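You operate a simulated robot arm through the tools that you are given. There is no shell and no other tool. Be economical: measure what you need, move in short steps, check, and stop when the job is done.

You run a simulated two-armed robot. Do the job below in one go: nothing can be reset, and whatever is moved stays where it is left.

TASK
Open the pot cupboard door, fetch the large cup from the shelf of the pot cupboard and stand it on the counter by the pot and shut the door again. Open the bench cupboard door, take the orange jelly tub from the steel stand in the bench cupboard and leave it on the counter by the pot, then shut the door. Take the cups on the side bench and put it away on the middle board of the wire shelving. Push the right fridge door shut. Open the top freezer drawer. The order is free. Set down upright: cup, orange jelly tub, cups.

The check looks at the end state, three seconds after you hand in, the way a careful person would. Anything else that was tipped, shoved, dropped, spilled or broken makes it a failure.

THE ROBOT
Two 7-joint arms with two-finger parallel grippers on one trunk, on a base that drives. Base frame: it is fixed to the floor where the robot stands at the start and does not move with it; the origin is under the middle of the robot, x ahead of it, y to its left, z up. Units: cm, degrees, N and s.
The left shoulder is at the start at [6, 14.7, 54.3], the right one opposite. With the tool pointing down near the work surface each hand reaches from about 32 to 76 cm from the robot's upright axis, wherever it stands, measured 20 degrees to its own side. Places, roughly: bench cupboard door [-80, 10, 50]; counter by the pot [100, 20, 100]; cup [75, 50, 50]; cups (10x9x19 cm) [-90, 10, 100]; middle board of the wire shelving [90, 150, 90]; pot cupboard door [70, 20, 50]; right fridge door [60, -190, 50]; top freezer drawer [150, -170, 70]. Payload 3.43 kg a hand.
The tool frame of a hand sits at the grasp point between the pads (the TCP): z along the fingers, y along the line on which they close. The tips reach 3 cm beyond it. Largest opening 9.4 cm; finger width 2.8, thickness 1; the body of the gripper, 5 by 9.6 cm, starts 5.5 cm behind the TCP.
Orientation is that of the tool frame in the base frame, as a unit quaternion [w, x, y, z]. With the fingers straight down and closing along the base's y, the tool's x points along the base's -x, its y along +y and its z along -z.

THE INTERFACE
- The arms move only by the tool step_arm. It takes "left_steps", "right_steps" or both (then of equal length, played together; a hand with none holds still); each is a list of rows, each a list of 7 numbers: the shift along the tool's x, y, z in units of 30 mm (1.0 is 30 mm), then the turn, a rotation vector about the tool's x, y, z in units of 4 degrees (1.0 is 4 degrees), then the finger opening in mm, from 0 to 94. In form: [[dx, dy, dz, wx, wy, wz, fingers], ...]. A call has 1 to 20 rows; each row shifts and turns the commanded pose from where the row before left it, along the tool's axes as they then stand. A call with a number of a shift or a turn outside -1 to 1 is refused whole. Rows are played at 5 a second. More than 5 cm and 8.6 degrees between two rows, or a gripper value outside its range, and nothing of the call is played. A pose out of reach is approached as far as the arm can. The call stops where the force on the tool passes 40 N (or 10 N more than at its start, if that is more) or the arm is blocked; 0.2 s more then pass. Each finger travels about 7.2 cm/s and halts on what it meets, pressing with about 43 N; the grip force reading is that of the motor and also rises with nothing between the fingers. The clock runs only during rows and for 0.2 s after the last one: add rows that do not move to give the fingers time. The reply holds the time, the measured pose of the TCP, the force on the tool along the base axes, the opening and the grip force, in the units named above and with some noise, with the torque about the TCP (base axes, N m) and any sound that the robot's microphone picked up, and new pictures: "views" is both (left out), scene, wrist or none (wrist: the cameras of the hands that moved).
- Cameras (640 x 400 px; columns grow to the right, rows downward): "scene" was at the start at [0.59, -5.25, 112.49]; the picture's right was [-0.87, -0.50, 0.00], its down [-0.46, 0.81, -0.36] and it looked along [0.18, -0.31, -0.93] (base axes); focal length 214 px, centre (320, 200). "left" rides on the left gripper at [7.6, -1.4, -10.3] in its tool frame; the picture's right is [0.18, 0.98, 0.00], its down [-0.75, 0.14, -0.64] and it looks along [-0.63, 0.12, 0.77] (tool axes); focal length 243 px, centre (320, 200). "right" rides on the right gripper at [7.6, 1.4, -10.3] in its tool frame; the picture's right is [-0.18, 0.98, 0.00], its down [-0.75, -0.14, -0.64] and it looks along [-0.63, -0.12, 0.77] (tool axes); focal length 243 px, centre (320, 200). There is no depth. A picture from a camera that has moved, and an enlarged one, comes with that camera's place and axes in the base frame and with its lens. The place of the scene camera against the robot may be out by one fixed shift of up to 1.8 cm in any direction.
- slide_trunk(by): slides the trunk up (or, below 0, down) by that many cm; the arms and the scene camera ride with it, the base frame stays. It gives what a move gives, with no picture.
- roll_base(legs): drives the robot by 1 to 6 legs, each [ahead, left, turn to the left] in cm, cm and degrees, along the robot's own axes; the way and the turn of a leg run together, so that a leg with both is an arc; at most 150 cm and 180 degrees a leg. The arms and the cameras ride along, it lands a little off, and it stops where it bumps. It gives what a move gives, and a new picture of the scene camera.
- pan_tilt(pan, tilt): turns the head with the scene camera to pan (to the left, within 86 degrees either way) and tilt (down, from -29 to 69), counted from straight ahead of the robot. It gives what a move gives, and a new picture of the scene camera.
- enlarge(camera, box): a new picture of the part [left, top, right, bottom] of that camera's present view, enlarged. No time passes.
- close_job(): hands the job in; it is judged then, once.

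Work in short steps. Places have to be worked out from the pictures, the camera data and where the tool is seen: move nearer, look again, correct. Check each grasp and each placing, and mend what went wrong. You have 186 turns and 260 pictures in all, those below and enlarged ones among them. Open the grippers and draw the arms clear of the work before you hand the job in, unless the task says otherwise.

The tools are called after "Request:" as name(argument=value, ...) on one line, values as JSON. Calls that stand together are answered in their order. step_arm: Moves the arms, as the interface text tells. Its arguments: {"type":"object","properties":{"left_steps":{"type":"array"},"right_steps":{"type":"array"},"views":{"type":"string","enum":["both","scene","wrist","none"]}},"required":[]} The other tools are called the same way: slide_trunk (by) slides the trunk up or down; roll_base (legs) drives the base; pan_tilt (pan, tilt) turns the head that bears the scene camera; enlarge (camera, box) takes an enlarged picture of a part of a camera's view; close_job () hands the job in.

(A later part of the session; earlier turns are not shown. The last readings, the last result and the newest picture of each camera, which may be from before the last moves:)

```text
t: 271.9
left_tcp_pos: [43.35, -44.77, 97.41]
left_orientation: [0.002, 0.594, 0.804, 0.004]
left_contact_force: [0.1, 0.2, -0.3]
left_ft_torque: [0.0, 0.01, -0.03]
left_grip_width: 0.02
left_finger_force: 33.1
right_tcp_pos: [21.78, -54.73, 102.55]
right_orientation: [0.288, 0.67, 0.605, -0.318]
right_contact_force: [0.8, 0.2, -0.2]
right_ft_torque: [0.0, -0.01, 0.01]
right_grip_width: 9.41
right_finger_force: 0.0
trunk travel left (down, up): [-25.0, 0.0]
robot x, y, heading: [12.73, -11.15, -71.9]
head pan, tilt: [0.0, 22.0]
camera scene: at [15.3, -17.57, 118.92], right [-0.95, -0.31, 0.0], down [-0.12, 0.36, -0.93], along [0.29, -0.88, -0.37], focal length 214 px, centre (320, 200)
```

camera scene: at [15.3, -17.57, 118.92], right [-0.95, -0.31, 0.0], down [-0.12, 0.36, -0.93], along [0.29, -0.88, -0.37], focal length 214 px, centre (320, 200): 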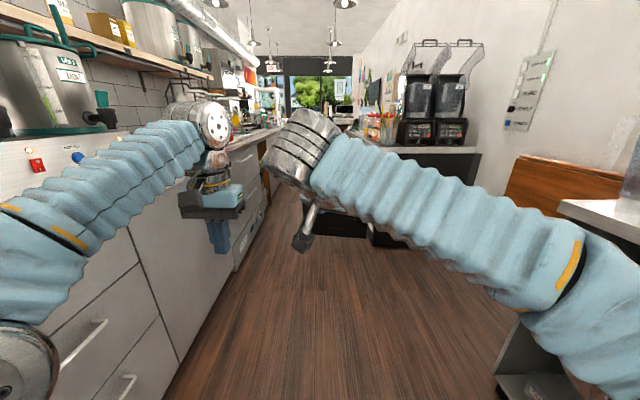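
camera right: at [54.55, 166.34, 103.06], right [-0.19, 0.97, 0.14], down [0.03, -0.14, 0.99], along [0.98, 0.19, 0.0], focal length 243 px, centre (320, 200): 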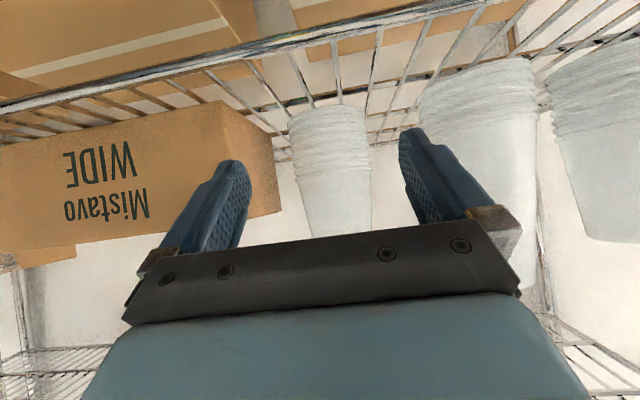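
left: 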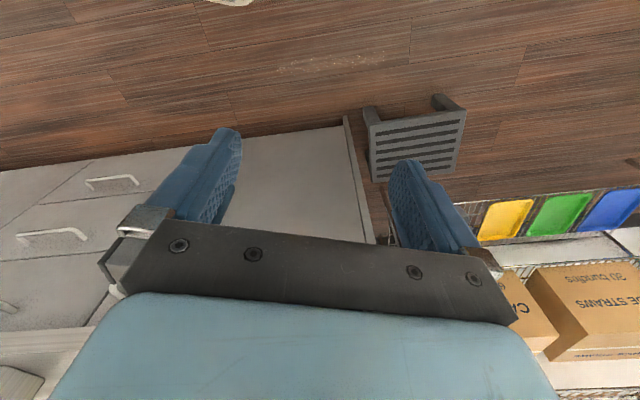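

I lower the right hand to door-pushing height with fingers closed to see the fridge.

Request:
step_arm(right_steps=[[0.26, -0.1, 0.93, 0, 0, 0, 40], [0.26, -0.1, 0.93, 0, 0, 0, 0], [0.26, -0.1, 0.93, 0, 0, 0, 0], [0.26, -0.1, 0.93, 0, 0, 0, 0], [0.26, -0.1, 0.93, 0, 0, 0, 0], [0.26, -0.1, 0.93, 0, 0, 0, 0], [0.26, -0.1, 0.93, 0, 0, 0, 0], [0.26, -0.1, 0.93, 0, 0, 0, 0], [0.26, -0.1, 0.93, 0, 0, 0, 0], [0.26, -0.1, 0.93, 0, 0, 0, 0], [0.6, -0.1, 0.5, 0, 0, 0, 0], [0.6, -0.1, 0.5, 0, 0, 0, 0]], views="scene")

```text
t: 274.5
left_tcp_pos: [43.36, -44.79, 97.44]
left_orientation: [0.002, 0.595, 0.804, 0.004]
left_contact_force: [0.7, 0.1, -0.2]
left_ft_torque: [-0.01, -0.01, -0.02]
left_grip_width: 0.01
left_finger_force: 33.4
right_tcp_pos: [16.55, -70.95, 74.11]
right_orientation: [0.288, 0.67, 0.606, -0.317]
right_contact_force: [0.3, 0.8, 1.0]
right_ft_torque: [0.01, 0.03, 0.0]
right_grip_width: 0.0
right_finger_force: 32.8
trunk travel left (down, up): [-25.0, 0.0]
robot x, y, heading: [12.32, -11.36, -71.7]
head pan, tilt: [0.0, 22.0]
camera scene: at [15.29, -17.57, 118.92], right [-0.95, -0.31, 0.0], down [-0.12, 0.36, -0.93], along [0.29, -0.88, -0.37], focal length 214 px, centre (320, 200)
```

scene: 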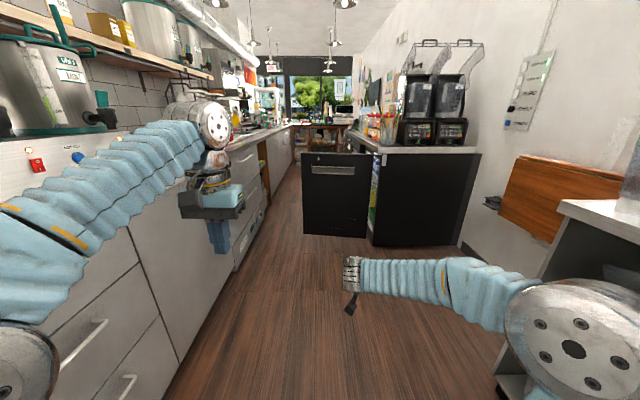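

The fridge's right door stands open across the aisle (hinge near f −44, free edge near f 20, l ≈ −200), its outer face towards me. I drive up to it.

Request:
roll_base(legs=[[104, 0, 1.7]])

```text
t: 279.9
left_tcp_pos: [76.76, -144.07, 97.43]
left_orientation: [0.001, 0.591, 0.807, 0.004]
left_contact_force: [0.4, -0.3, -0.3]
left_ft_torque: [0.02, -0.03, 0.01]
left_grip_width: 0.02
left_finger_force: 33.2
right_tcp_pos: [50.09, -170.58, 74.16]
right_orientation: [0.287, 0.669, 0.608, -0.316]
right_contact_force: [0.4, -0.4, 0.3]
right_ft_torque: [-0.01, 0.01, -0.01]
right_grip_width: 0.0
right_finger_force: 32.9
trunk travel left (down, up): [-25.0, 0.0]
robot x, y, heading: [45.29, -110.98, -71.2]
head pan, tilt: [0.0, 22.0]
camera scene: at [48.36, -117.24, 118.92], right [-0.95, -0.32, 0.0], down [-0.12, 0.36, -0.93], along [0.3, -0.88, -0.37], focal length 214 px, centre (320, 200)
```

scene: 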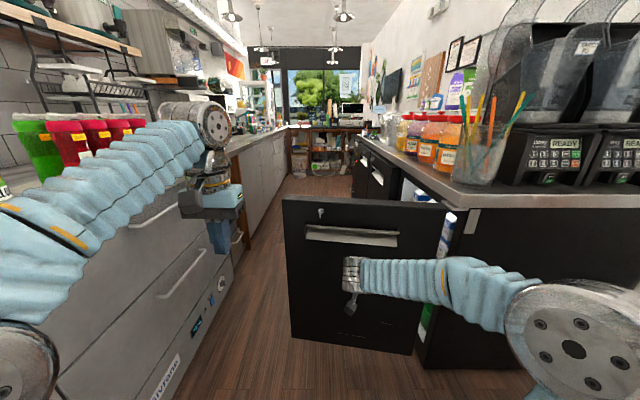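

I shift left a little and push the door with the closed right hand by driving ahead.

Request:
roll_base(legs=[[0, 9, 0], [30, 0, 0]])

Request:
roll_base(legs=[[18, 0, 0]])

```text
t: 282.6
left_tcp_pos: [94.61, -169.04, 97.47]
left_orientation: [0.001, 0.591, 0.807, 0.004]
left_contact_force: [1.0, 0.1, -0.5]
left_ft_torque: [0.02, 0.02, 0.02]
left_grip_width: 0.0
left_finger_force: 33.7
right_tcp_pos: [67.99, -195.59, 74.14]
right_orientation: [0.289, 0.667, 0.609, -0.316]
right_contact_force: [0.7, 0.5, 0.3]
right_ft_torque: [0.02, 0.0, 0.01]
right_grip_width: 0.01
right_finger_force: 33.3
trunk travel left (down, up): [-25.0, 0.0]
robot x, y, heading: [63.64, -135.74, -71.6]
head pan, tilt: [0.0, 22.0]
camera scene: at [66.21, -142.21, 118.92], right [-0.95, -0.32, 0.0], down [-0.12, 0.35, -0.93], along [0.3, -0.88, -0.37], focal length 214 px, centre (320, 200)
```

scene: 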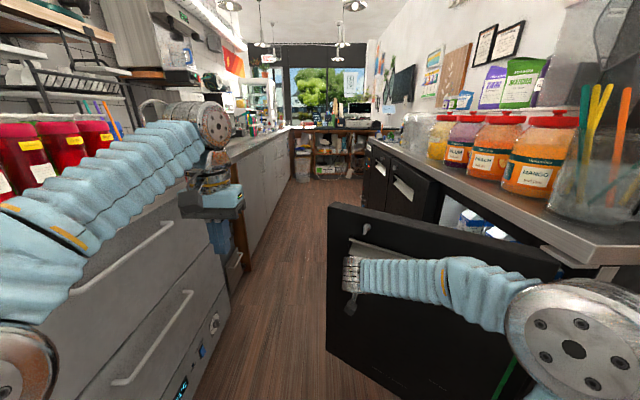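

```text
t: 284.1
left_tcp_pos: [100.41, -186.2, 97.59]
left_orientation: [0.002, 0.59, 0.807, 0.004]
left_contact_force: [-0.4, -0.2, -0.3]
left_ft_torque: [-0.01, -0.01, 0.02]
left_grip_width: 0.0
left_finger_force: 32.8
right_tcp_pos: [73.76, -212.79, 74.25]
right_orientation: [0.288, 0.668, 0.609, -0.316]
right_contact_force: [-0.2, 0.6, 0.1]
right_ft_torque: [0.0, 0.01, 0.02]
right_grip_width: 0.03
right_finger_force: 32.9
trunk travel left (down, up): [-25.0, 0.0]
robot x, y, heading: [69.39, -153.33, -71.3]
head pan, tilt: [0.0, 22.0]
camera scene: at [72.03, -159.38, 118.92], right [-0.95, -0.32, 0.0], down [-0.12, 0.35, -0.93], along [0.3, -0.88, -0.37], focal length 214 px, centre (320, 200)
```

scene: 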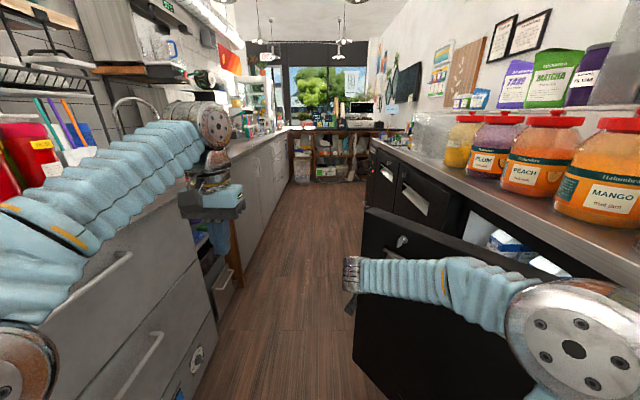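

The door swings easily; it is about 45° from shut. I continue with gentle right-turning arcs so the hand keeps pushing near the free edge while the elbow stays clear.

Request:
roll_base(legs=[[20, 4, -15]])

Request:
roll_base(legs=[[12, 5, -12]])

```text
t: 285.8
left_tcp_pos: [98.34, -212.57, 97.44]
left_orientation: [0.002, 0.693, 0.721, 0.003]
left_contact_force: [0.2, -0.3, 0.8]
left_ft_torque: [-0.02, 0.01, 0.01]
left_grip_width: 0.0
left_finger_force: 32.7
right_tcp_pos: [65.57, -231.06, 74.21]
right_orientation: [0.245, 0.743, 0.515, -0.352]
right_contact_force: [-0.1, -0.3, 0.4]
right_ft_torque: [0.0, 0.02, 0.01]
right_grip_width: 0.01
right_finger_force: 32.4
trunk travel left (down, up): [-25.0, 0.0]
robot x, y, heading: [76.76, -172.21, -86.8]
head pan, tilt: [0.0, 22.0]
camera scene: at [78.19, -178.94, 118.92], right [-1.0, -0.06, 0.0], down [-0.02, 0.37, -0.93], along [0.05, -0.93, -0.37], focal length 214 px, centre (320, 200)
```

scene: 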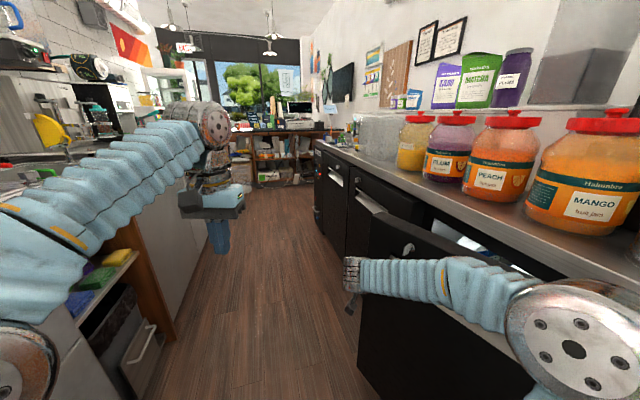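

```text
t: 287.1
left_tcp_pos: [93.82, -228.5, 97.44]
left_orientation: [0.002, 0.765, 0.644, 0.003]
left_contact_force: [-0.5, 0.3, -0.6]
left_ft_torque: [-0.03, 0.0, -0.04]
left_grip_width: 0.01
left_finger_force: 32.8
right_tcp_pos: [58.2, -239.64, 74.15]
right_orientation: [0.205, 0.793, 0.433, -0.376]
right_contact_force: [0.2, -0.5, 0.5]
right_ft_torque: [-0.04, 0.01, 0.0]
right_grip_width: 0.0
right_finger_force: 33.5
trunk travel left (down, up): [-25.0, 0.0]
robot x, y, heading: [81.78, -184.82, -98.9]
head pan, tilt: [0.0, 22.0]
camera scene: at [81.47, -191.17, 118.92], right [-0.99, 0.15, 0.0], down [0.06, 0.37, -0.93], along [-0.14, -0.92, -0.37], focal length 214 px, centre (320, 200)
```

scene: 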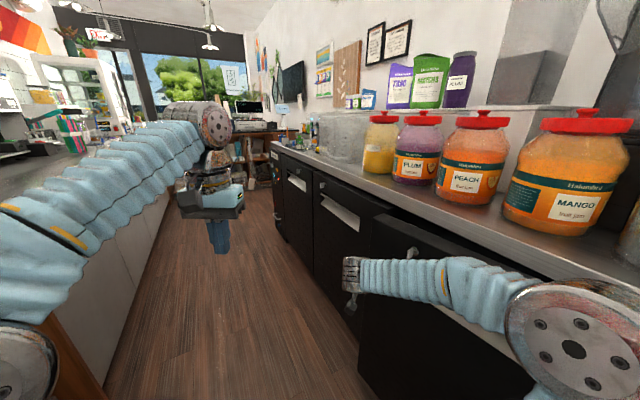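

Nearly there. Two more arcs.

Request:
roll_base(legs=[[7, 7.5, -14]])

Request:
roll_base(legs=[[5, 10, -14]])

```text
t: 288.3
left_tcp_pos: [88.14, -238.93, 97.47]
left_orientation: [0.003, 0.838, 0.545, 0.003]
left_contact_force: [0.3, -0.8, -0.2]
left_ft_torque: [-0.01, -0.03, 0.01]
left_grip_width: 0.0
left_finger_force: 33.1
right_tcp_pos: [50.62, -241.12, 74.03]
right_orientation: [0.158, 0.84, 0.334, -0.398]
right_contact_force: [0.6, -0.6, 0.0]
right_ft_torque: [0.03, 0.01, -0.04]
right_grip_width: 0.0
right_finger_force: 32.3
trunk travel left (down, up): [-25.0, 0.0]
robot x, y, heading: [87.07, -193.0, -113.0]
head pan, tilt: [0.0, 22.0]
camera scene: at [85.25, -199.5, 118.92], right [-0.92, 0.39, 0.0], down [0.15, 0.35, -0.93], along [-0.36, -0.85, -0.37], focal length 214 px, centre (320, 200)
```

scene: 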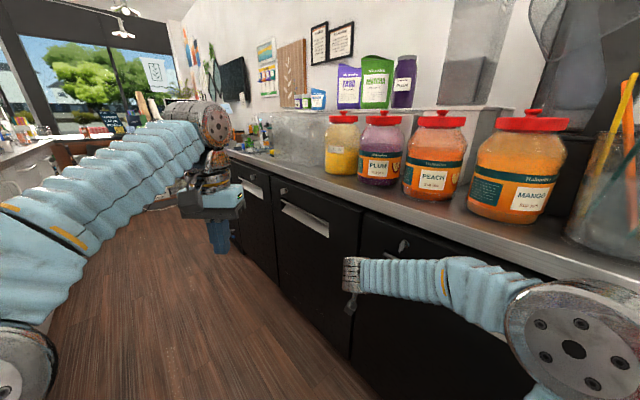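

```text
t: 289.5
left_tcp_pos: [83.83, -247.16, 97.42]
left_orientation: [0.004, 0.897, 0.441, 0.003]
left_contact_force: [0.2, 0.3, 0.2]
left_ft_torque: [-0.04, -0.02, -0.01]
left_grip_width: 0.0
left_finger_force: 32.6
right_tcp_pos: [46.78, -240.5, 74.18]
right_orientation: [0.108, 0.874, 0.231, -0.413]
right_contact_force: [0.8, 0.2, -0.8]
right_ft_torque: [-0.02, 0.0, 0.03]
right_grip_width: 0.0
right_finger_force: 32.8
trunk travel left (down, up): [-25.0, 0.0]
robot x, y, heading: [93.82, -202.76, -126.6]
head pan, tilt: [0.0, 22.0]
camera scene: at [90.32, -208.07, 118.92], right [-0.8, 0.6, 0.0], down [0.22, 0.3, -0.93], along [-0.55, -0.74, -0.37], focal length 214 px, centre (320, 200)
```

scene: 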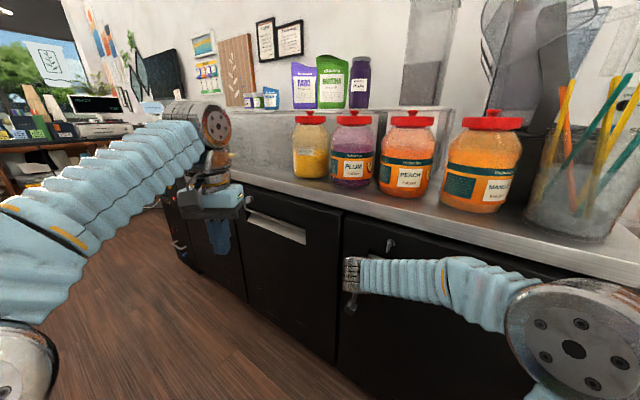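

The door looks nearly flush. I press it home with the arm until I feel it stop.

Request:
step_arm(right_steps=[[-0.16, 0, 0.19, 0, 0, 0, 0], [-0.16, 0, 0.19, 0, 0, 0, 0], [-0.16, 0, 0.19, 0, 0, 0, 0], [-0.16, 0, 0.19, 0, 0, 0, 0], [-0.16, 0, 0.19, 0, 0, 0, 0], [-0.16, 0, 0.19, 0, 0, 0, 0], [-0.16, 0, 0.19, 0, 0, 0, 0], [-0.16, 0, 0.19, 0, 0, 0, 0], [-0.16, 0, 0.19, 0, 0, 0, 0], [-0.16, 0, 0.19, 0, 0, 0, 0], [-0.16, 0, 0.19, 0, 0, 0, 0], [-0.16, 0, 0.19, 0, 0, 0, 0]], views="scene")

```text
t: 290.7
left_tcp_pos: [83.99, -246.98, 97.56]
left_orientation: [0.004, 0.897, 0.441, 0.002]
left_contact_force: [-0.6, -0.2, 0.5]
left_ft_torque: [-0.04, 0.04, 0.0]
left_grip_width: 0.01
left_finger_force: 32.8
right_tcp_pos: [44.47, -241.97, 74.31]
right_orientation: [0.107, 0.876, 0.231, -0.41]
right_contact_force: [13.0, 16.1, 10.4]
right_ft_torque: [0.47, -0.17, -0.33]
right_grip_width: 0.0
right_finger_force: 32.3
trunk travel left (down, up): [-25.0, 0.0]
robot x, y, heading: [93.06, -202.37, -126.9]
head pan, tilt: [0.0, 22.0]
stopped in row 5 (right hand): the force on the tool passed its limit at 52 N (the readings are from after the stop); the commanded pose is now the measured one
camera scene: at [90.5, -207.87, 118.96], right [-0.8, 0.6, 0.0], down [0.22, 0.3, -0.93], along [-0.55, -0.75, -0.37], focal length 214 px, centre (320, 200)
```

scene: 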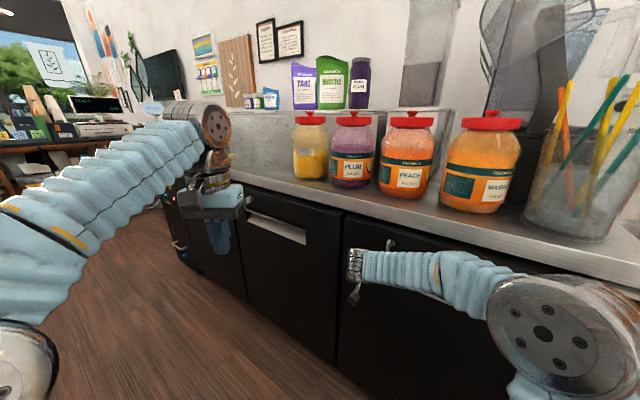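

The fridge door is shut (firm stop). I draw the hand back and turn towards the counter side to find the freezer.

Request:
step_arm(right_steps=[[0.5, -0.2, -0.6, 0, 0, 0, 0], [0.55, -0.3, -0.66, 0, 0, 0, 0], [0.55, -0.3, -0.66, 0, 0, 0, 0], [0.55, -0.3, -0.66, 0, 0, 0, 40], [0.55, -0.3, -0.66, 0, 0, 0, 94], [0.55, -0.3, -0.66, 0, 0, 0, 94], [0.55, -0.3, -0.66, 0, 0, 0, 94], [0.55, -0.3, -0.66, 0, 0, 0, 94]], views="none")

Request:
roll_base(legs=[[8, -6, 0], [0, 0, 75]])

```text
t: 292.5
left_tcp_pos: [83.85, -247.15, 97.55]
left_orientation: [0.003, 0.897, 0.442, 0.002]
left_contact_force: [-0.3, 0.1, -0.1]
left_ft_torque: [0.0, 0.04, -0.04]
left_grip_width: 0.01
left_finger_force: 33.4
right_tcp_pos: [58.54, -225.77, 73.94]
right_orientation: [0.107, 0.876, 0.232, -0.41]
right_contact_force: [-0.5, 0.1, 0.4]
right_ft_torque: [-0.01, -0.01, 0.01]
right_grip_width: 9.39
right_finger_force: 0.1
trunk travel left (down, up): [-25.0, 0.0]
robot x, y, heading: [92.71, -202.56, -126.5]
head pan, tilt: [0.0, 22.0]
```

```text
t: 296.9
left_tcp_pos: [124.64, -225.7, 97.36]
left_orientation: [0.001, 0.436, 0.9, 0.005]
left_contact_force: [0.5, -0.7, 0.0]
left_ft_torque: [-0.02, 0.01, -0.02]
left_grip_width: 0.0
left_finger_force: 33.0
right_tcp_pos: [97.77, -245.04, 74.05]
right_orientation: [0.337, 0.548, 0.721, -0.257]
right_contact_force: [0.4, 0.5, -0.5]
right_ft_torque: [-0.02, 0.01, 0.02]
right_grip_width: 9.4
right_finger_force: 0.1
trunk travel left (down, up): [-25.0, 0.0]
robot x, y, heading: [83.7, -205.84, -50.6]
head pan, tilt: [0.0, 22.0]
camera scene: at [88.49, -210.9, 118.92], right [-0.77, -0.63, 0.0], down [-0.24, 0.29, -0.93], along [0.59, -0.72, -0.37], focal length 214 px, centre (320, 200)
```

scene: 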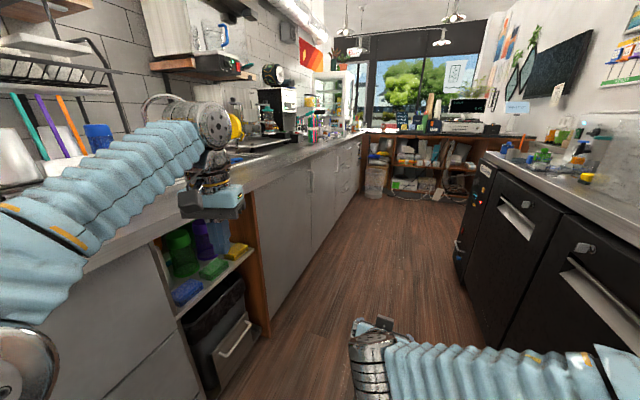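

I pan the head left to see the freezer front.

Request:
pan_tilt(pan=72, tilt=30)

```text
t: 298.4
left_tcp_pos: [124.69, -225.69, 97.39]
left_orientation: [0.001, 0.436, 0.9, 0.004]
left_contact_force: [-0.5, 0.7, 0.2]
left_ft_torque: [0.03, -0.01, 0.04]
left_grip_width: 0.0
left_finger_force: 33.0
right_tcp_pos: [97.73, -245.01, 74.07]
right_orientation: [0.338, 0.547, 0.721, -0.257]
right_contact_force: [0.4, 0.4, 0.2]
right_ft_torque: [-0.04, 0.03, 0.0]
right_grip_width: 9.39
right_finger_force: 0.0
trunk travel left (down, up): [-25.0, 0.0]
robot x, y, heading: [83.96, -205.98, -50.6]
head pan, tilt: [72.0, 30.0]
camera scene: at [91.02, -200.43, 117.64], right [0.36, -0.93, 0.0], down [-0.47, -0.18, -0.87], along [0.81, 0.32, -0.5], focal length 214 px, centre (320, 200)
```

scene: 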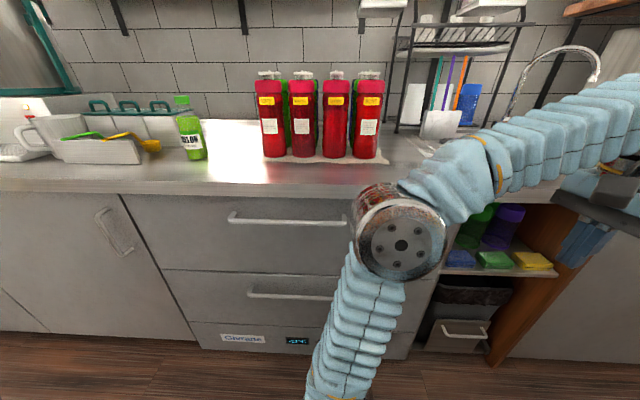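

The freezer's top drawer has a horizontal bar handle at z≈84, l from −193 to −228. I face it squarely and turn the left hand's jaws by 90° to grip the bar from above/below.

Request:
roll_base(legs=[[0, 0, 70.6]])

Request:
step_arm(left_steps=[[0, 0, 0, 0, 0, 1, 94], [0, 0, 0, 0, 0, 1, 94], [0, 0, 0, 0, 0, 1, 94], [0, 0, 0, 0, 0, 1, 94], [0, 0, 0, 0, 0, 1, 94], [0, 0, 0, 0, 0, 1, 94], [0, 0, 0, 0, 0, 1, 94], [0, 0, 0, 0, 0, 1, 94], [0, 0, 0, 0, 0, 1, 94], [0, 0, 0, 0, 0, 1, 94], [0, 0, 0, 0, 0, 1, 94], [0, 0, 0, 0, 0, 1, 94], [0, 0, 0, 0, 0, 1, 94], [0, 0, 0, 0, 0, 1, 94], [0, 0, 0, 0, 0, 1, 94], [0, 0, 0, 0, 0, 1, 94], [0, 0, 0, 0, 0, 1, 94], [0, 0, 0, 0, 0, 1, 94], [0, 0, 0, 0, 0, 1, 94], [0, 0, 0, 0, 0, 1, 94]], views="none")

Request:
pan_tilt(pan=10, tilt=32)

```text
t: 301.8
left_tcp_pos: [116.45, -174.0, 97.45]
left_orientation: [-0.001, -0.16, 0.987, 0.004]
left_contact_force: [-0.3, 0.3, -0.1]
left_ft_torque: [-0.05, -0.03, 0.02]
left_grip_width: 0.0
left_finger_force: 33.3
right_tcp_pos: [125.56, -205.68, 74.14]
right_orientation: [0.424, 0.033, 0.905, -0.016]
right_contact_force: [0.6, 0.0, 0.8]
right_ft_torque: [-0.01, 0.0, 0.04]
right_grip_width: 9.41
right_finger_force: 0.1
trunk travel left (down, up): [-25.0, 0.0]
robot x, y, heading: [83.75, -205.67, 19.7]
head pan, tilt: [72.0, 30.0]
camera scene: at [81.42, -197.99, 117.64], right [1.0, 0.03, 0.0], down [0.01, -0.5, -0.87], along [-0.02, 0.87, -0.5], focal length 214 px, centre (320, 200)
```

scene: 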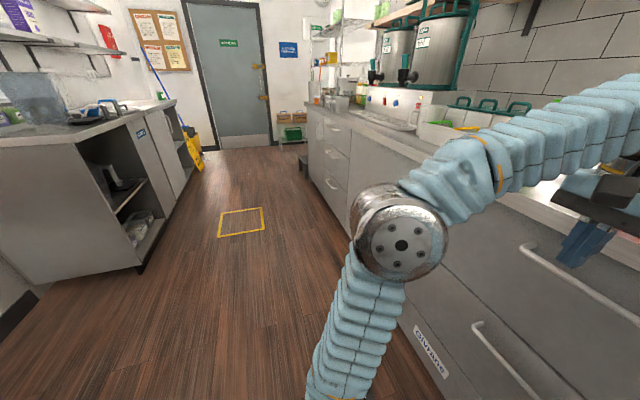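

```text
t: 306.0
left_tcp_pos: [116.48, -173.92, 97.33]
left_orientation: [-0.004, 0.511, 0.86, 0.002]
left_contact_force: [-0.7, 0.5, -0.1]
left_ft_torque: [0.02, 0.0, -0.03]
left_grip_width: 9.41
left_finger_force: 0.0
right_tcp_pos: [125.44, -205.68, 74.18]
right_orientation: [0.424, 0.032, 0.905, -0.016]
right_contact_force: [-0.5, 0.3, -0.2]
right_ft_torque: [0.01, 0.03, 0.0]
right_grip_width: 9.41
right_finger_force: 0.1
trunk travel left (down, up): [-25.0, 0.0]
robot x, y, heading: [83.6, -205.79, 19.5]
head pan, tilt: [72.0, 30.0]
```

```text
t: 307.3
left_tcp_pos: [116.43, -173.79, 97.47]
left_orientation: [-0.003, 0.511, 0.86, 0.002]
left_contact_force: [-0.3, -0.5, -0.1]
left_ft_torque: [-0.05, 0.0, -0.01]
left_grip_width: 9.4
left_finger_force: 0.1
right_tcp_pos: [125.7, -205.7, 74.05]
right_orientation: [0.424, 0.032, 0.905, -0.015]
right_contact_force: [0.0, 0.2, 0.3]
right_ft_torque: [0.01, 0.01, -0.02]
right_grip_width: 9.41
right_finger_force: 0.1
trunk travel left (down, up): [-25.0, 0.0]
robot x, y, heading: [83.79, -205.73, 19.6]
head pan, tilt: [10.0, 32.0]
camera scene: at [89.46, -202.6, 117.32], right [0.49, -0.87, 0.0], down [-0.46, -0.26, -0.85], along [0.74, 0.42, -0.53], focal length 214 px, centre (320, 200)
```

scene: 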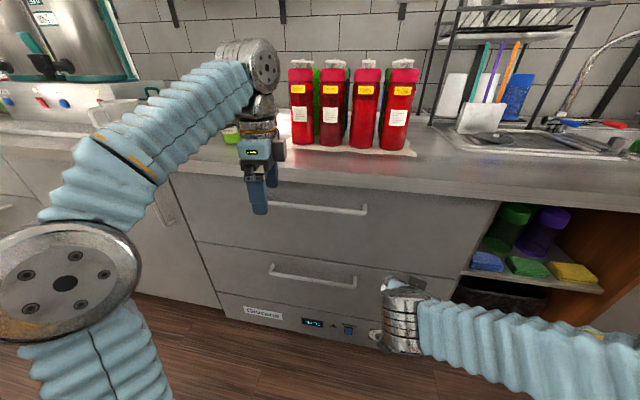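

The left jaws are nearly aligned fore-aft. I finish the turn, then pitch the hand forward about 52° while lowering to the bar's height.

Request:
step_arm(left_steps=[[0, 0, 0, 0, 0, 1, 94], [0, 0, 0, 0, 0, 1, 94], [0, -0.02, 0.32, -1, 0, 0, 94], [0, -0.04, 0.31, -1, 0, 0, 94], [0, -0.07, 0.31, -1, 0, 0, 94], [0, -0.09, 0.3, -1, 0, 0, 94], [0, -0.11, 0.3, -1, 0, 0, 94], [0, -0.13, 0.29, -1, 0, 0, 94], [0, -0.15, 0.28, -1, 0, 0, 94], [0, -0.17, 0.27, -1, 0, 0, 94], [0, -0.19, 0.26, -1, 0, 0, 94], [0, -0.2, 0.25, -1, 0, 0, 94], [0, -0.22, 0.23, -1, 0, 0, 94], [0, -0.24, 0.21, -1, 0, 0, 94], [0, -0.25, 0.2, -1, 0, 0, 94]], views="both")

```text
t: 310.5
left_tcp_pos: [115.56, -174.17, 85.13]
left_orientation: [0.247, 0.514, 0.737, 0.363]
left_contact_force: [-0.2, 0.3, -0.4]
left_ft_torque: [-0.01, 0.01, 0.02]
left_grip_width: 9.4
left_finger_force: 0.0
right_tcp_pos: [125.61, -205.67, 73.98]
right_orientation: [0.424, 0.032, 0.905, -0.015]
right_contact_force: [-0.3, 0.0, 0.0]
right_ft_torque: [0.0, 0.0, -0.02]
right_grip_width: 9.4
right_finger_force: 0.0
trunk travel left (down, up): [-25.0, 0.0]
robot x, y, heading: [83.66, -205.78, 19.6]
head pan, tilt: [10.0, 32.0]
camera scene: at [89.47, -202.61, 117.32], right [0.49, -0.87, 0.0], down [-0.46, -0.26, -0.85], along [0.74, 0.42, -0.53], focal length 214 px, centre (320, 200)
camera left: at [104.51, -170.13, 90.35], right [0.5, 0.38, 0.78], down [-0.13, -0.86, 0.5], along [0.85, -0.35, -0.38], focal length 243 px, centre (320, 200)
```

scene: 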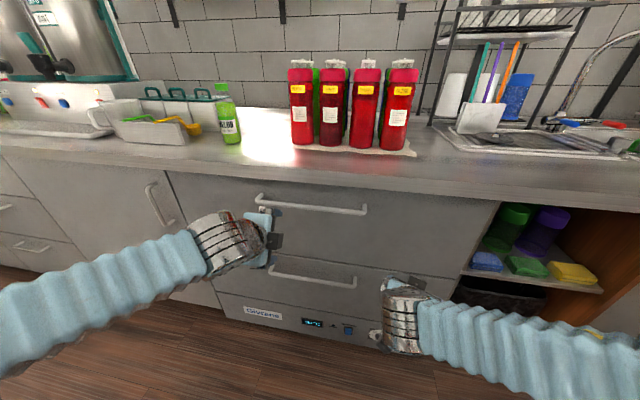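
left: 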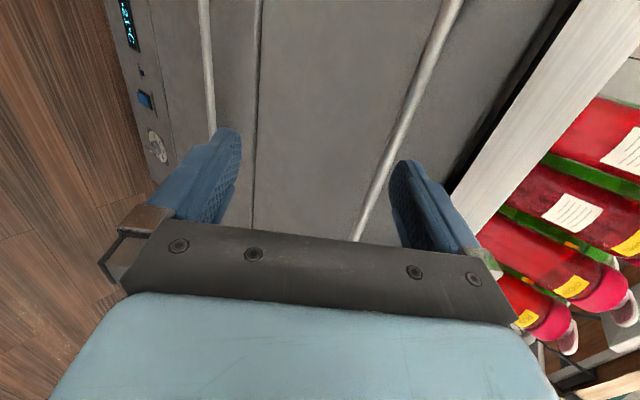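

The bar runs between the jaws, at about f 64–65, z 84. I pitch the hand further to near level while moving 8 cm forward and 1 cm down.

Request:
step_arm(left_steps=[[0, 0.15, 0.33, -1, 0, 0, 94], [0, 0.13, 0.34, -1, 0, 0, 94], [0, 0.11, 0.35, -1, 0, 0, 94], [0, 0.08, 0.36, -1, 0, 0, 94], [0, 0.06, 0.37, -1, 0, 0, 94], [0, 0.03, 0.38, -1, 0, 0, 94], [0, 0.01, 0.38, -1, 0, 0, 94]], views="wrist")

```text
t: 312.1
left_tcp_pos: [122.61, -171.53, 83.28]
left_orientation: [0.364, 0.439, 0.628, 0.529]
left_contact_force: [0.4, 1.0, -0.5]
left_ft_torque: [0.01, 0.0, 0.02]
left_grip_width: 9.38
left_finger_force: 0.1
right_tcp_pos: [125.5, -205.76, 74.09]
right_orientation: [0.423, 0.034, 0.905, -0.017]
right_contact_force: [0.1, 0.3, 0.0]
right_ft_torque: [0.0, 0.03, 0.0]
right_grip_width: 9.42
right_finger_force: 0.3
trunk travel left (down, up): [-25.0, 0.0]
robot x, y, heading: [83.56, -205.71, 19.4]
head pan, tilt: [10.0, 32.0]
camera left: at [110.26, -167.91, 83.7], right [0.1, 0.23, 0.97], down [-0.3, -0.92, 0.25], along [0.95, -0.32, -0.02], focal length 243 px, centre (320, 200)
```

left: 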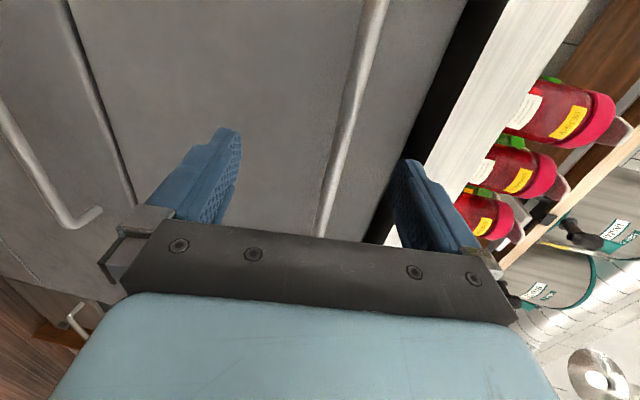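

The bar is level with the hand (z≈83.7). I advance 8 cm and close.

Request:
step_arm(left_steps=[[0, 0.15, 0.85, 0, 0, 0, 94], [0, 0.16, 0.85, 0, 0, 0, 94], [0, 0.12, 0.6, 0, 0, 0, 94], [0, 0.06, 0.33, 0, 0, 0, 94]], views="wrist")

```text
t: 313.3
left_tcp_pos: [129.84, -168.69, 83.51]
left_orientation: [0.365, 0.438, 0.629, 0.529]
left_contact_force: [-28.1, -7.7, -0.4]
left_ft_torque: [0.37, -1.42, -0.29]
left_grip_width: 9.09
left_finger_force: 0.0
right_tcp_pos: [125.34, -205.68, 74.21]
right_orientation: [0.424, 0.033, 0.905, -0.016]
right_contact_force: [0.1, -0.3, -0.4]
right_ft_torque: [-0.01, 0.0, 0.01]
right_grip_width: 9.41
right_finger_force: 0.1
trunk travel left (down, up): [-25.0, 0.0]
robot x, y, heading: [83.36, -205.71, 19.9]
head pan, tilt: [10.0, 32.0]
stopped in row 4 (left hand): the force on the tool passed its limit at 41 N (the readings are from after the stop); the commanded pose is now the measured one
camera left: at [117.43, -165.12, 83.93], right [0.1, 0.23, 0.97], down [-0.31, -0.92, 0.24], along [0.95, -0.32, -0.02], focal length 243 px, centre (320, 200)
```

left: 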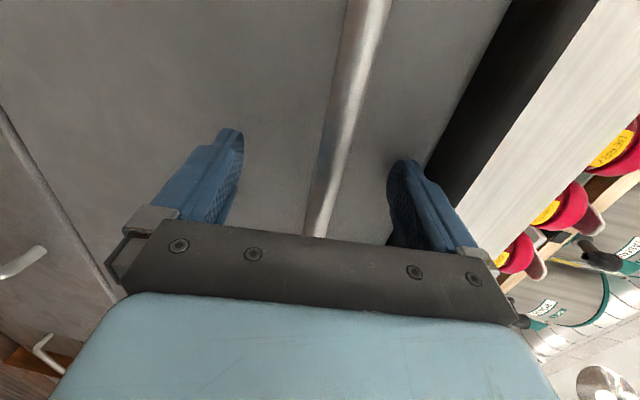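

The tips touch the drawer face with the bar between the jaws. I back off 4 mm and close.

Request:
step_arm(left_steps=[[0, 0, -0.13, 0, 0, 0, 94], [0, 0, 0, 0, 0, 0, 50], [0, 0, 0, 0, 0, 0, 10], [0, 0, 0, 0, 0, 0, 0], [0, 0, 0, 0, 0, 0, 0], [0, 0, 0, 0, 0, 0, 0]], views="wrist")

```text
t: 314.7
left_tcp_pos: [129.53, -168.68, 83.72]
left_orientation: [0.364, 0.437, 0.627, 0.532]
left_contact_force: [4.9, 3.6, 24.4]
left_ft_torque: [-0.24, -0.04, -0.11]
left_grip_width: 1.85
left_finger_force: 44.7
right_tcp_pos: [125.46, -205.72, 74.14]
right_orientation: [0.424, 0.034, 0.905, -0.017]
right_contact_force: [-0.8, -0.5, -0.3]
right_ft_torque: [0.0, -0.02, -0.01]
right_grip_width: 9.4
right_finger_force: 0.1
trunk travel left (down, up): [-25.0, 0.0]
robot x, y, heading: [83.72, -205.13, 19.7]
head pan, tilt: [10.0, 32.0]
camera left: at [117.27, -165.14, 84.11], right [0.09, 0.22, 0.97], down [-0.3, -0.92, 0.24], along [0.95, -0.32, -0.02], focal length 243 px, centre (320, 200)
```

left: 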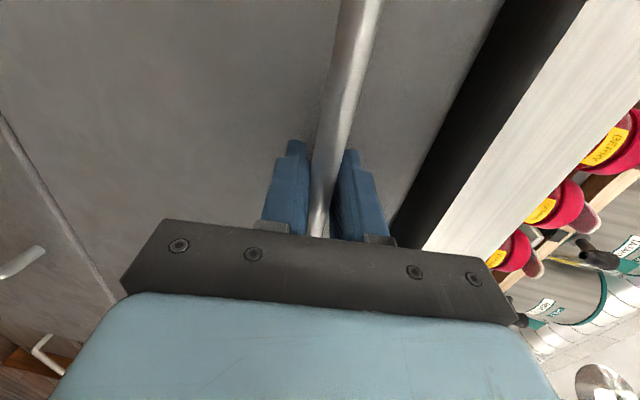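

Bar gripped. I pull the drawer by backing the robot.

Request:
roll_base(legs=[[-8, 0, 0]])

Request:
roll_base(legs=[[-8, 0, 0]])

```text
t: 315.4
left_tcp_pos: [128.98, -168.86, 83.68]
left_orientation: [0.365, 0.437, 0.627, 0.532]
left_contact_force: [3.9, 0.3, -3.5]
left_ft_torque: [0.02, -0.05, 0.16]
left_grip_width: 1.8
left_finger_force: 45.2
right_tcp_pos: [124.79, -206.01, 74.05]
right_orientation: [0.424, 0.033, 0.905, -0.017]
right_contact_force: [0.2, 0.4, 0.6]
right_ft_torque: [0.02, 0.0, 0.01]
right_grip_width: 9.39
right_finger_force: 0.0
trunk travel left (down, up): [-25.0, 0.0]
robot x, y, heading: [82.58, -206.0, 19.7]
head pan, tilt: [10.0, 32.0]
stopped in leg 1: the force on the tool passed its limit at 42 N (the readings are from after the stop); the commanded pose is now the measured one
camera scene: at [88.72, -202.87, 117.31], right [0.49, -0.87, 0.0], down [-0.46, -0.26, -0.85], along [0.74, 0.42, -0.53], focal length 214 px, centre (320, 200)
```

scene: 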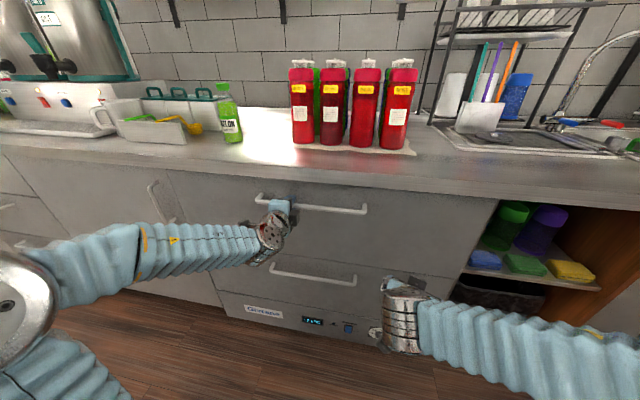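

```text
t: 316.4
left_tcp_pos: [121.56, -171.37, 83.72]
left_orientation: [0.364, 0.436, 0.627, 0.532]
left_contact_force: [-3.3, 7.2, -4.5]
left_ft_torque: [-0.03, 0.0, -0.02]
left_grip_width: 1.81
left_finger_force: 45.2
right_tcp_pos: [117.42, -208.46, 74.03]
right_orientation: [0.424, 0.034, 0.905, -0.017]
right_contact_force: [0.4, 0.8, 1.0]
right_ft_torque: [0.0, -0.01, 0.01]
right_grip_width: 9.37
right_finger_force: 0.0
trunk travel left (down, up): [-25.0, 0.0]
robot x, y, heading: [75.61, -208.5, 19.7]
head pan, tilt: [10.0, 32.0]
camera scene: at [81.28, -205.44, 117.32], right [0.49, -0.87, 0.0], down [-0.46, -0.26, -0.85], along [0.74, 0.42, -0.53], focal length 214 px, centre (320, 200)
```

scene: 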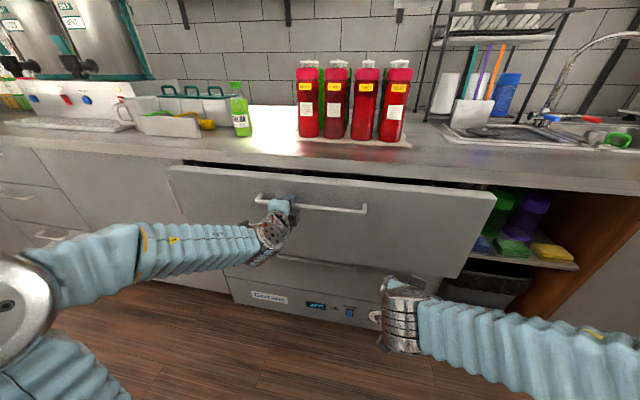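

The drawer is coming out. I back further, watching for the fridge behind.

Request:
roll_base(legs=[[-7, 0, 0]])

Request:
roll_base(legs=[[-3, 0, 0]])

Request:
step_arm(left_steps=[[0, 0, -0.2, 0, 0, 0, 0], [0, -0.04, -0.25, 0, 0, 0, 0], [0, -0.04, -0.25, 0, 0, 0, 0], [0, -0.04, -0.25, 0, 0, 0, 0], [0, -0.04, -0.25, 0, 0, 0, 0], [0, -0.04, -0.25, 0, 0, 0, 0], [0, -0.04, -0.25, 0, 0, 0, 0], [0, -0.04, -0.25, 0, 0, 0, 0], [0, -0.04, -0.25, 0, 0, 0, 0], [0, -0.04, -0.25, 0, 0, 0, 0], [0, -0.04, -0.25, 0, 0, 0, 0], [0, -0.04, -0.25, 0, 0, 0, 0], [0, -0.04, -0.25, 0, 0, 0, 0]], views="scene")

```text
t: 317.5
left_tcp_pos: [114.95, -173.61, 83.87]
left_orientation: [0.365, 0.435, 0.628, 0.532]
left_contact_force: [-4.5, 8.6, -1.1]
left_ft_torque: [0.03, 0.04, 0.01]
left_grip_width: 1.79
left_finger_force: 45.2
right_tcp_pos: [110.81, -210.79, 74.18]
right_orientation: [0.424, 0.032, 0.905, -0.016]
right_contact_force: [-0.3, -0.8, 1.0]
right_ft_torque: [-0.02, 0.0, 0.0]
right_grip_width: 9.41
right_finger_force: 0.1
trunk travel left (down, up): [-25.0, 0.0]
robot x, y, heading: [68.78, -210.95, 19.8]
head pan, tilt: [10.0, 32.0]
camera scene: at [74.68, -207.77, 117.32], right [0.49, -0.87, 0.0], down [-0.46, -0.26, -0.85], along [0.74, 0.42, -0.53], focal length 214 px, centre (320, 200)
```

scene: 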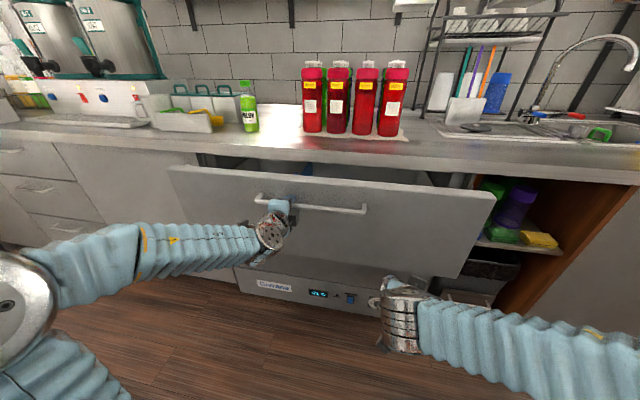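

```text
t: 318.3
left_tcp_pos: [112.07, -174.64, 83.71]
left_orientation: [0.364, 0.434, 0.628, 0.533]
left_contact_force: [-3.9, 7.8, -1.0]
left_ft_torque: [0.12, 0.06, 0.24]
left_grip_width: 1.84
left_finger_force: 45.0
right_tcp_pos: [107.91, -211.91, 74.01]
right_orientation: [0.424, 0.033, 0.905, -0.016]
right_contact_force: [0.1, 0.2, 0.0]
right_ft_torque: [0.02, -0.02, 0.0]
right_grip_width: 9.4
right_finger_force: 0.2
trunk travel left (down, up): [-25.0, 0.0]
robot x, y, heading: [66.34, -212.23, 19.4]
head pan, tilt: [10.0, 32.0]
camera scene: at [71.79, -208.81, 117.32], right [0.49, -0.87, 0.0], down [-0.46, -0.26, -0.85], along [0.74, 0.42, -0.53], focal length 214 px, centre (320, 200)
```

scene: 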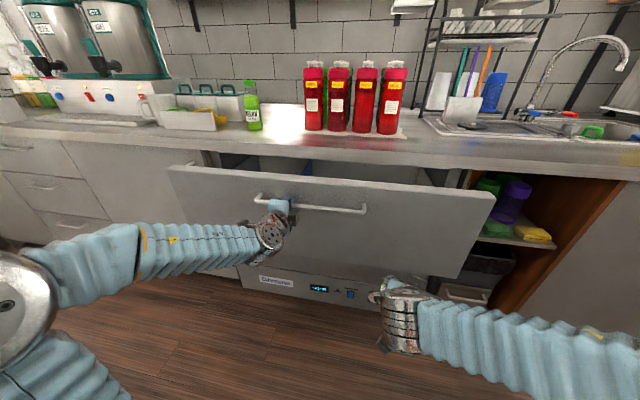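

```text
t: 320.9
left_tcp_pos: [103.66, -177.46, 83.78]
left_orientation: [0.36, 0.431, 0.632, 0.534]
left_contact_force: [-3.8, 4.5, -7.8]
left_ft_torque: [0.5, 0.12, 1.34]
left_grip_width: 1.85
left_finger_force: 44.9
right_tcp_pos: [107.89, -211.88, 73.94]
right_orientation: [0.424, 0.032, 0.905, -0.016]
right_contact_force: [1.1, -0.3, 0.3]
right_ft_torque: [-0.01, 0.02, 0.02]
right_grip_width: 9.38
right_finger_force: 0.1
trunk travel left (down, up): [-25.0, 0.0]
robot x, y, heading: [66.17, -211.56, 19.7]
head pan, tilt: [10.0, 32.0]
stopped in row 13 (left hand): the force on the tool passed its limit at 40 N (the readings are from after the stop); the commanded pose is now the measured one
camera scene: at [71.82, -208.77, 117.34], right [0.49, -0.87, 0.0], down [-0.46, -0.26, -0.85], along [0.74, 0.42, -0.53], focal length 214 px, centre (320, 200)
```

scene: 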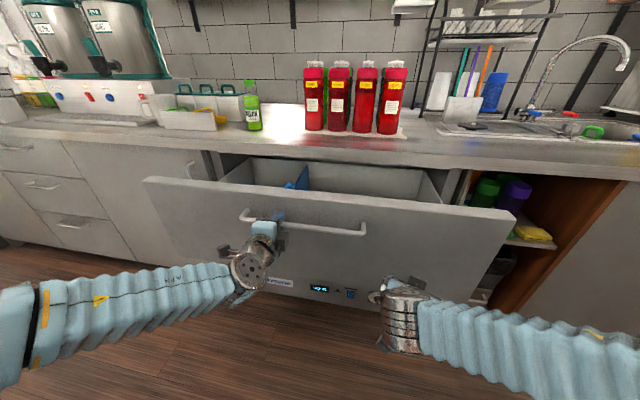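

The drawer is out 27 cm. I try a few more centimetres to see whether it is at its stop.

Request:
step_arm(left_steps=[[0, -0.04, -0.25, 0, 0, 0, 0], [0, -0.04, -0.25, 0, 0, 0, 0], [0, -0.04, -0.25, 0, 0, 0, 0], [0, -0.04, -0.25, 0, 0, 0, 0], [0, -0.04, -0.25, 0, 0, 0, 0], [0, -0.04, -0.25, 0, 0, 0, 0], [0, -0.04, -0.25, 0, 0, 0, 0], [0, -0.04, -0.25, 0, 0, 0, 0]], views="none")

```text
t: 321.9
left_tcp_pos: [101.37, -178.23, 83.74]
left_orientation: [0.357, 0.433, 0.636, 0.53]
left_contact_force: [-3.8, 6.9, -9.2]
left_ft_torque: [0.59, 0.22, 1.11]
left_grip_width: 1.83
left_finger_force: 45.1
left hand out of reach, approached as far as the arm can: row 3, 4
right_tcp_pos: [108.07, -211.87, 74.03]
right_orientation: [0.424, 0.032, 0.905, -0.016]
right_contact_force: [0.5, -0.9, 0.2]
right_ft_torque: [-0.03, -0.01, 0.0]
right_grip_width: 9.4
right_finger_force: 0.0
trunk travel left (down, up): [-25.0, 0.0]
robot x, y, heading: [66.09, -212.21, 19.7]
head pan, tilt: [10.0, 32.0]
stopped in row 4 (left hand): the force on the tool passed its limit at 44 N (the readings are from after the stop); the commanded pose is now the measured one
```

It still moves freely, only the arm's reach ends. I back the base a little more.

Request:
roll_base(legs=[[-4, 0, 0]])

```text
t: 322.8
left_tcp_pos: [97.62, -179.5, 83.85]
left_orientation: [0.358, 0.433, 0.635, 0.53]
left_contact_force: [-9.7, 19.4, -19.9]
left_ft_torque: [0.78, 0.19, 1.03]
left_grip_width: 1.83
left_finger_force: 44.9
right_tcp_pos: [104.18, -213.07, 74.12]
right_orientation: [0.424, 0.032, 0.905, -0.017]
right_contact_force: [0.1, -1.2, -0.7]
right_ft_torque: [-0.01, 0.02, -0.01]
right_grip_width: 9.39
right_finger_force: 0.1
trunk travel left (down, up): [-25.0, 0.0]
robot x, y, heading: [62.14, -213.05, 19.8]
head pan, tilt: [10.0, 32.0]
camera scene: at [68.08, -209.93, 117.3], right [0.49, -0.87, 0.0], down [-0.46, -0.26, -0.85], along [0.74, 0.42, -0.53], focal length 214 px, centre (320, 200)
```

scene: 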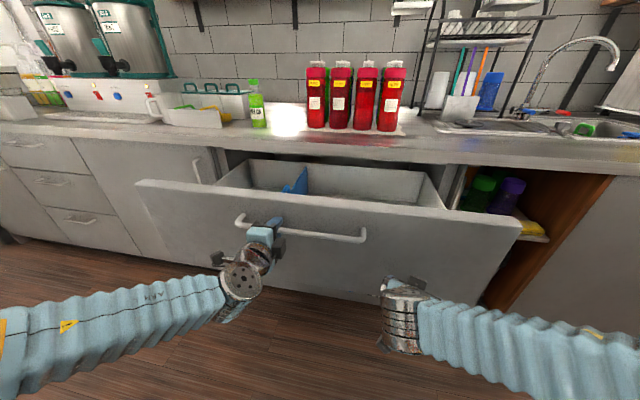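

Another 4 cm came. One more small pull.

Request:
roll_base(legs=[[-3, 0, 0]])

```text
t: 323.7
left_tcp_pos: [95.17, -180.41, 83.64]
left_orientation: [0.355, 0.431, 0.637, 0.532]
left_contact_force: [-1.6, 4.9, 3.6]
left_ft_torque: [0.2, 0.11, -0.83]
left_grip_width: 1.85
left_finger_force: 45.2
right_tcp_pos: [101.73, -214.39, 74.11]
right_orientation: [0.424, 0.033, 0.905, -0.017]
right_contact_force: [-0.5, 0.0, -0.3]
right_ft_torque: [0.03, 0.01, 0.0]
right_grip_width: 9.39
right_finger_force: 0.1
trunk travel left (down, up): [-25.0, 0.0]
robot x, y, heading: [59.89, -214.24, 19.5]
head pan, tilt: [10.0, 32.0]
stopped in leg 1: the robot was blocked; the commanded pose is now the measured one
camera scene: at [65.63, -211.1, 117.32], right [0.49, -0.87, 0.0], down [-0.46, -0.26, -0.85], along [0.74, 0.42, -0.53], focal length 214 px, centre (320, 200)
```

scene: 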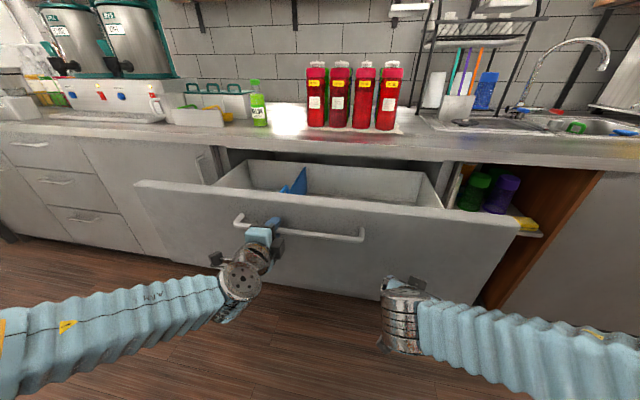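

The drawer is 36 cm out and blocked there. I open the jaws and check the release.

Request:
step_arm(left_steps=[[0, 0, 0, 0, 0, 0, 40], [0, 0, 0, 0, 0, 0, 94], [0, 0, 0, 0, 0, 0, 94], [0, 0, 0, 0, 0, 0, 94], [0, 0, -0.4, 0, 0, 0, 94], [0, 0, -0.4, 0, 0, 0, 94], [0, 0, -0.4, 0, 0, 0, 94]], views="wrist")

```text
t: 325.3
left_tcp_pos: [93.18, -181.36, 86.05]
left_orientation: [0.355, 0.43, 0.638, 0.531]
left_contact_force: [0.8, 0.0, 0.1]
left_ft_torque: [-0.02, 0.0, 0.0]
left_grip_width: 9.41
left_finger_force: 0.0
left hand out of reach, approached as far as the arm can: row 5, 6, 7
right_tcp_pos: [101.7, -214.22, 74.09]
right_orientation: [0.424, 0.033, 0.905, -0.016]
right_contact_force: [0.1, -0.2, -0.2]
right_ft_torque: [-0.01, -0.02, -0.02]
right_grip_width: 9.4
right_finger_force: 0.0
trunk travel left (down, up): [-25.0, 0.0]
robot x, y, heading: [59.96, -213.5, 19.4]
head pan, tilt: [10.0, 32.0]
camera left: at [80.77, -178.26, 86.53], right [0.1, 0.24, 0.97], down [-0.28, -0.93, 0.25], along [0.96, -0.29, -0.03], focal length 243 px, centre (320, 200)
```

left: 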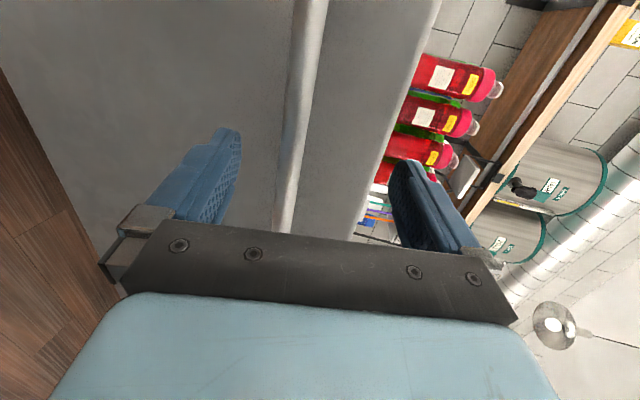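

The tips are almost off the bar; I try backing the base 2 cm.

Request:
roll_base(legs=[[-2.5, 0, 0]])

```text
t: 326.1
left_tcp_pos: [93.37, -182.28, 85.98]
left_orientation: [0.358, 0.435, 0.635, 0.528]
left_contact_force: [0.2, -0.2, 0.1]
left_ft_torque: [0.01, 0.02, 0.04]
left_grip_width: 9.39
left_finger_force: 0.0
right_tcp_pos: [101.57, -215.1, 73.86]
right_orientation: [0.425, 0.038, 0.904, -0.018]
right_contact_force: [0.3, -0.1, -0.1]
right_ft_torque: [0.03, -0.01, -0.01]
right_grip_width: 9.41
right_finger_force: 0.1
trunk travel left (down, up): [-25.0, 0.0]
robot x, y, heading: [59.6, -214.5, 19.0]
head pan, tilt: [10.0, 32.0]
stopped in leg 1: the robot was blocked; the commanded pose is now the measured one
camera scene: at [65.53, -211.56, 117.32], right [0.48, -0.88, 0.0], down [-0.46, -0.25, -0.85], along [0.74, 0.41, -0.53], focal length 214 px, centre (320, 200)
```

scene: 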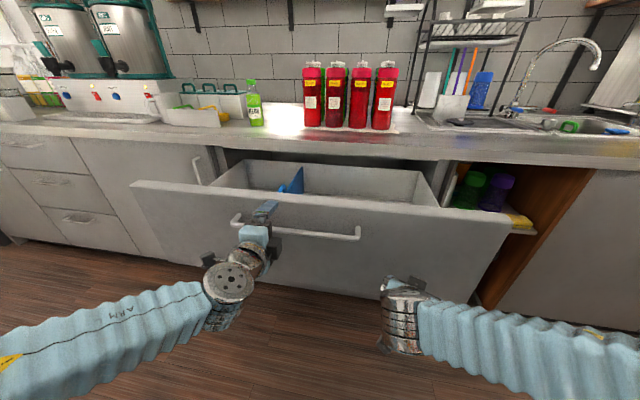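

The base is against the fridge. The bar lies between the open jaws, so I slide the hand left off the bar's end.

Request:
step_arm(left_steps=[[0.6, 0, 0, 0, 0, 0, 94], [0.6, 0, 0, 0, 0, 0, 94], [0.6, 0, 0, 0, 0, 0, 94], [0.6, 0, 0, 0, 0, 0, 94], [0.6, 0, 0, 0, 0, 0, 94], [0.6, 0, 0, 0, 0, 0, 94], [0.6, 0, 0, 0, 0, 0, 94], [0.6, 0, 0, 0, 0, 0, 94], [0.6, 0, 0, 0, 0, 0, 94]], views="scene")

```text
t: 328.1
left_tcp_pos: [87.56, -167.25, 86.2]
left_orientation: [0.358, 0.435, 0.635, 0.528]
left_contact_force: [1.1, 0.5, 1.2]
left_ft_torque: [0.02, 0.03, 0.02]
left_grip_width: 9.41
left_finger_force: 0.1
right_tcp_pos: [101.59, -215.2, 74.12]
right_orientation: [0.424, 0.04, 0.905, -0.019]
right_contact_force: [-0.4, -0.1, 0.0]
right_ft_torque: [-0.03, 0.0, 0.02]
right_grip_width: 9.42
right_finger_force: 0.0
trunk travel left (down, up): [-25.0, 0.0]
robot x, y, heading: [59.74, -214.69, 18.7]
head pan, tilt: [10.0, 32.0]
camera scene: at [65.54, -211.56, 117.32], right [0.48, -0.88, 0.0], down [-0.46, -0.25, -0.85], along [0.74, 0.41, -0.53], focal length 214 px, centre (320, 200)
```

scene: 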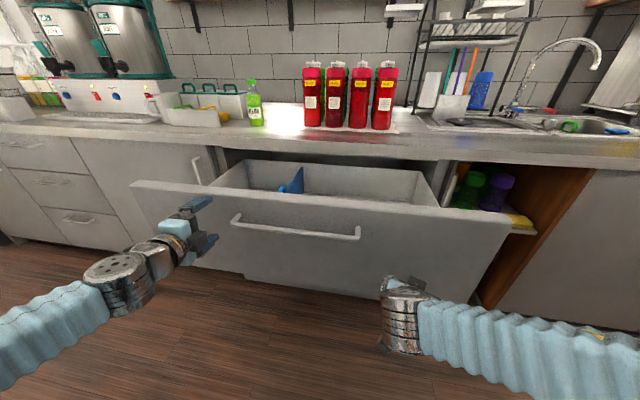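

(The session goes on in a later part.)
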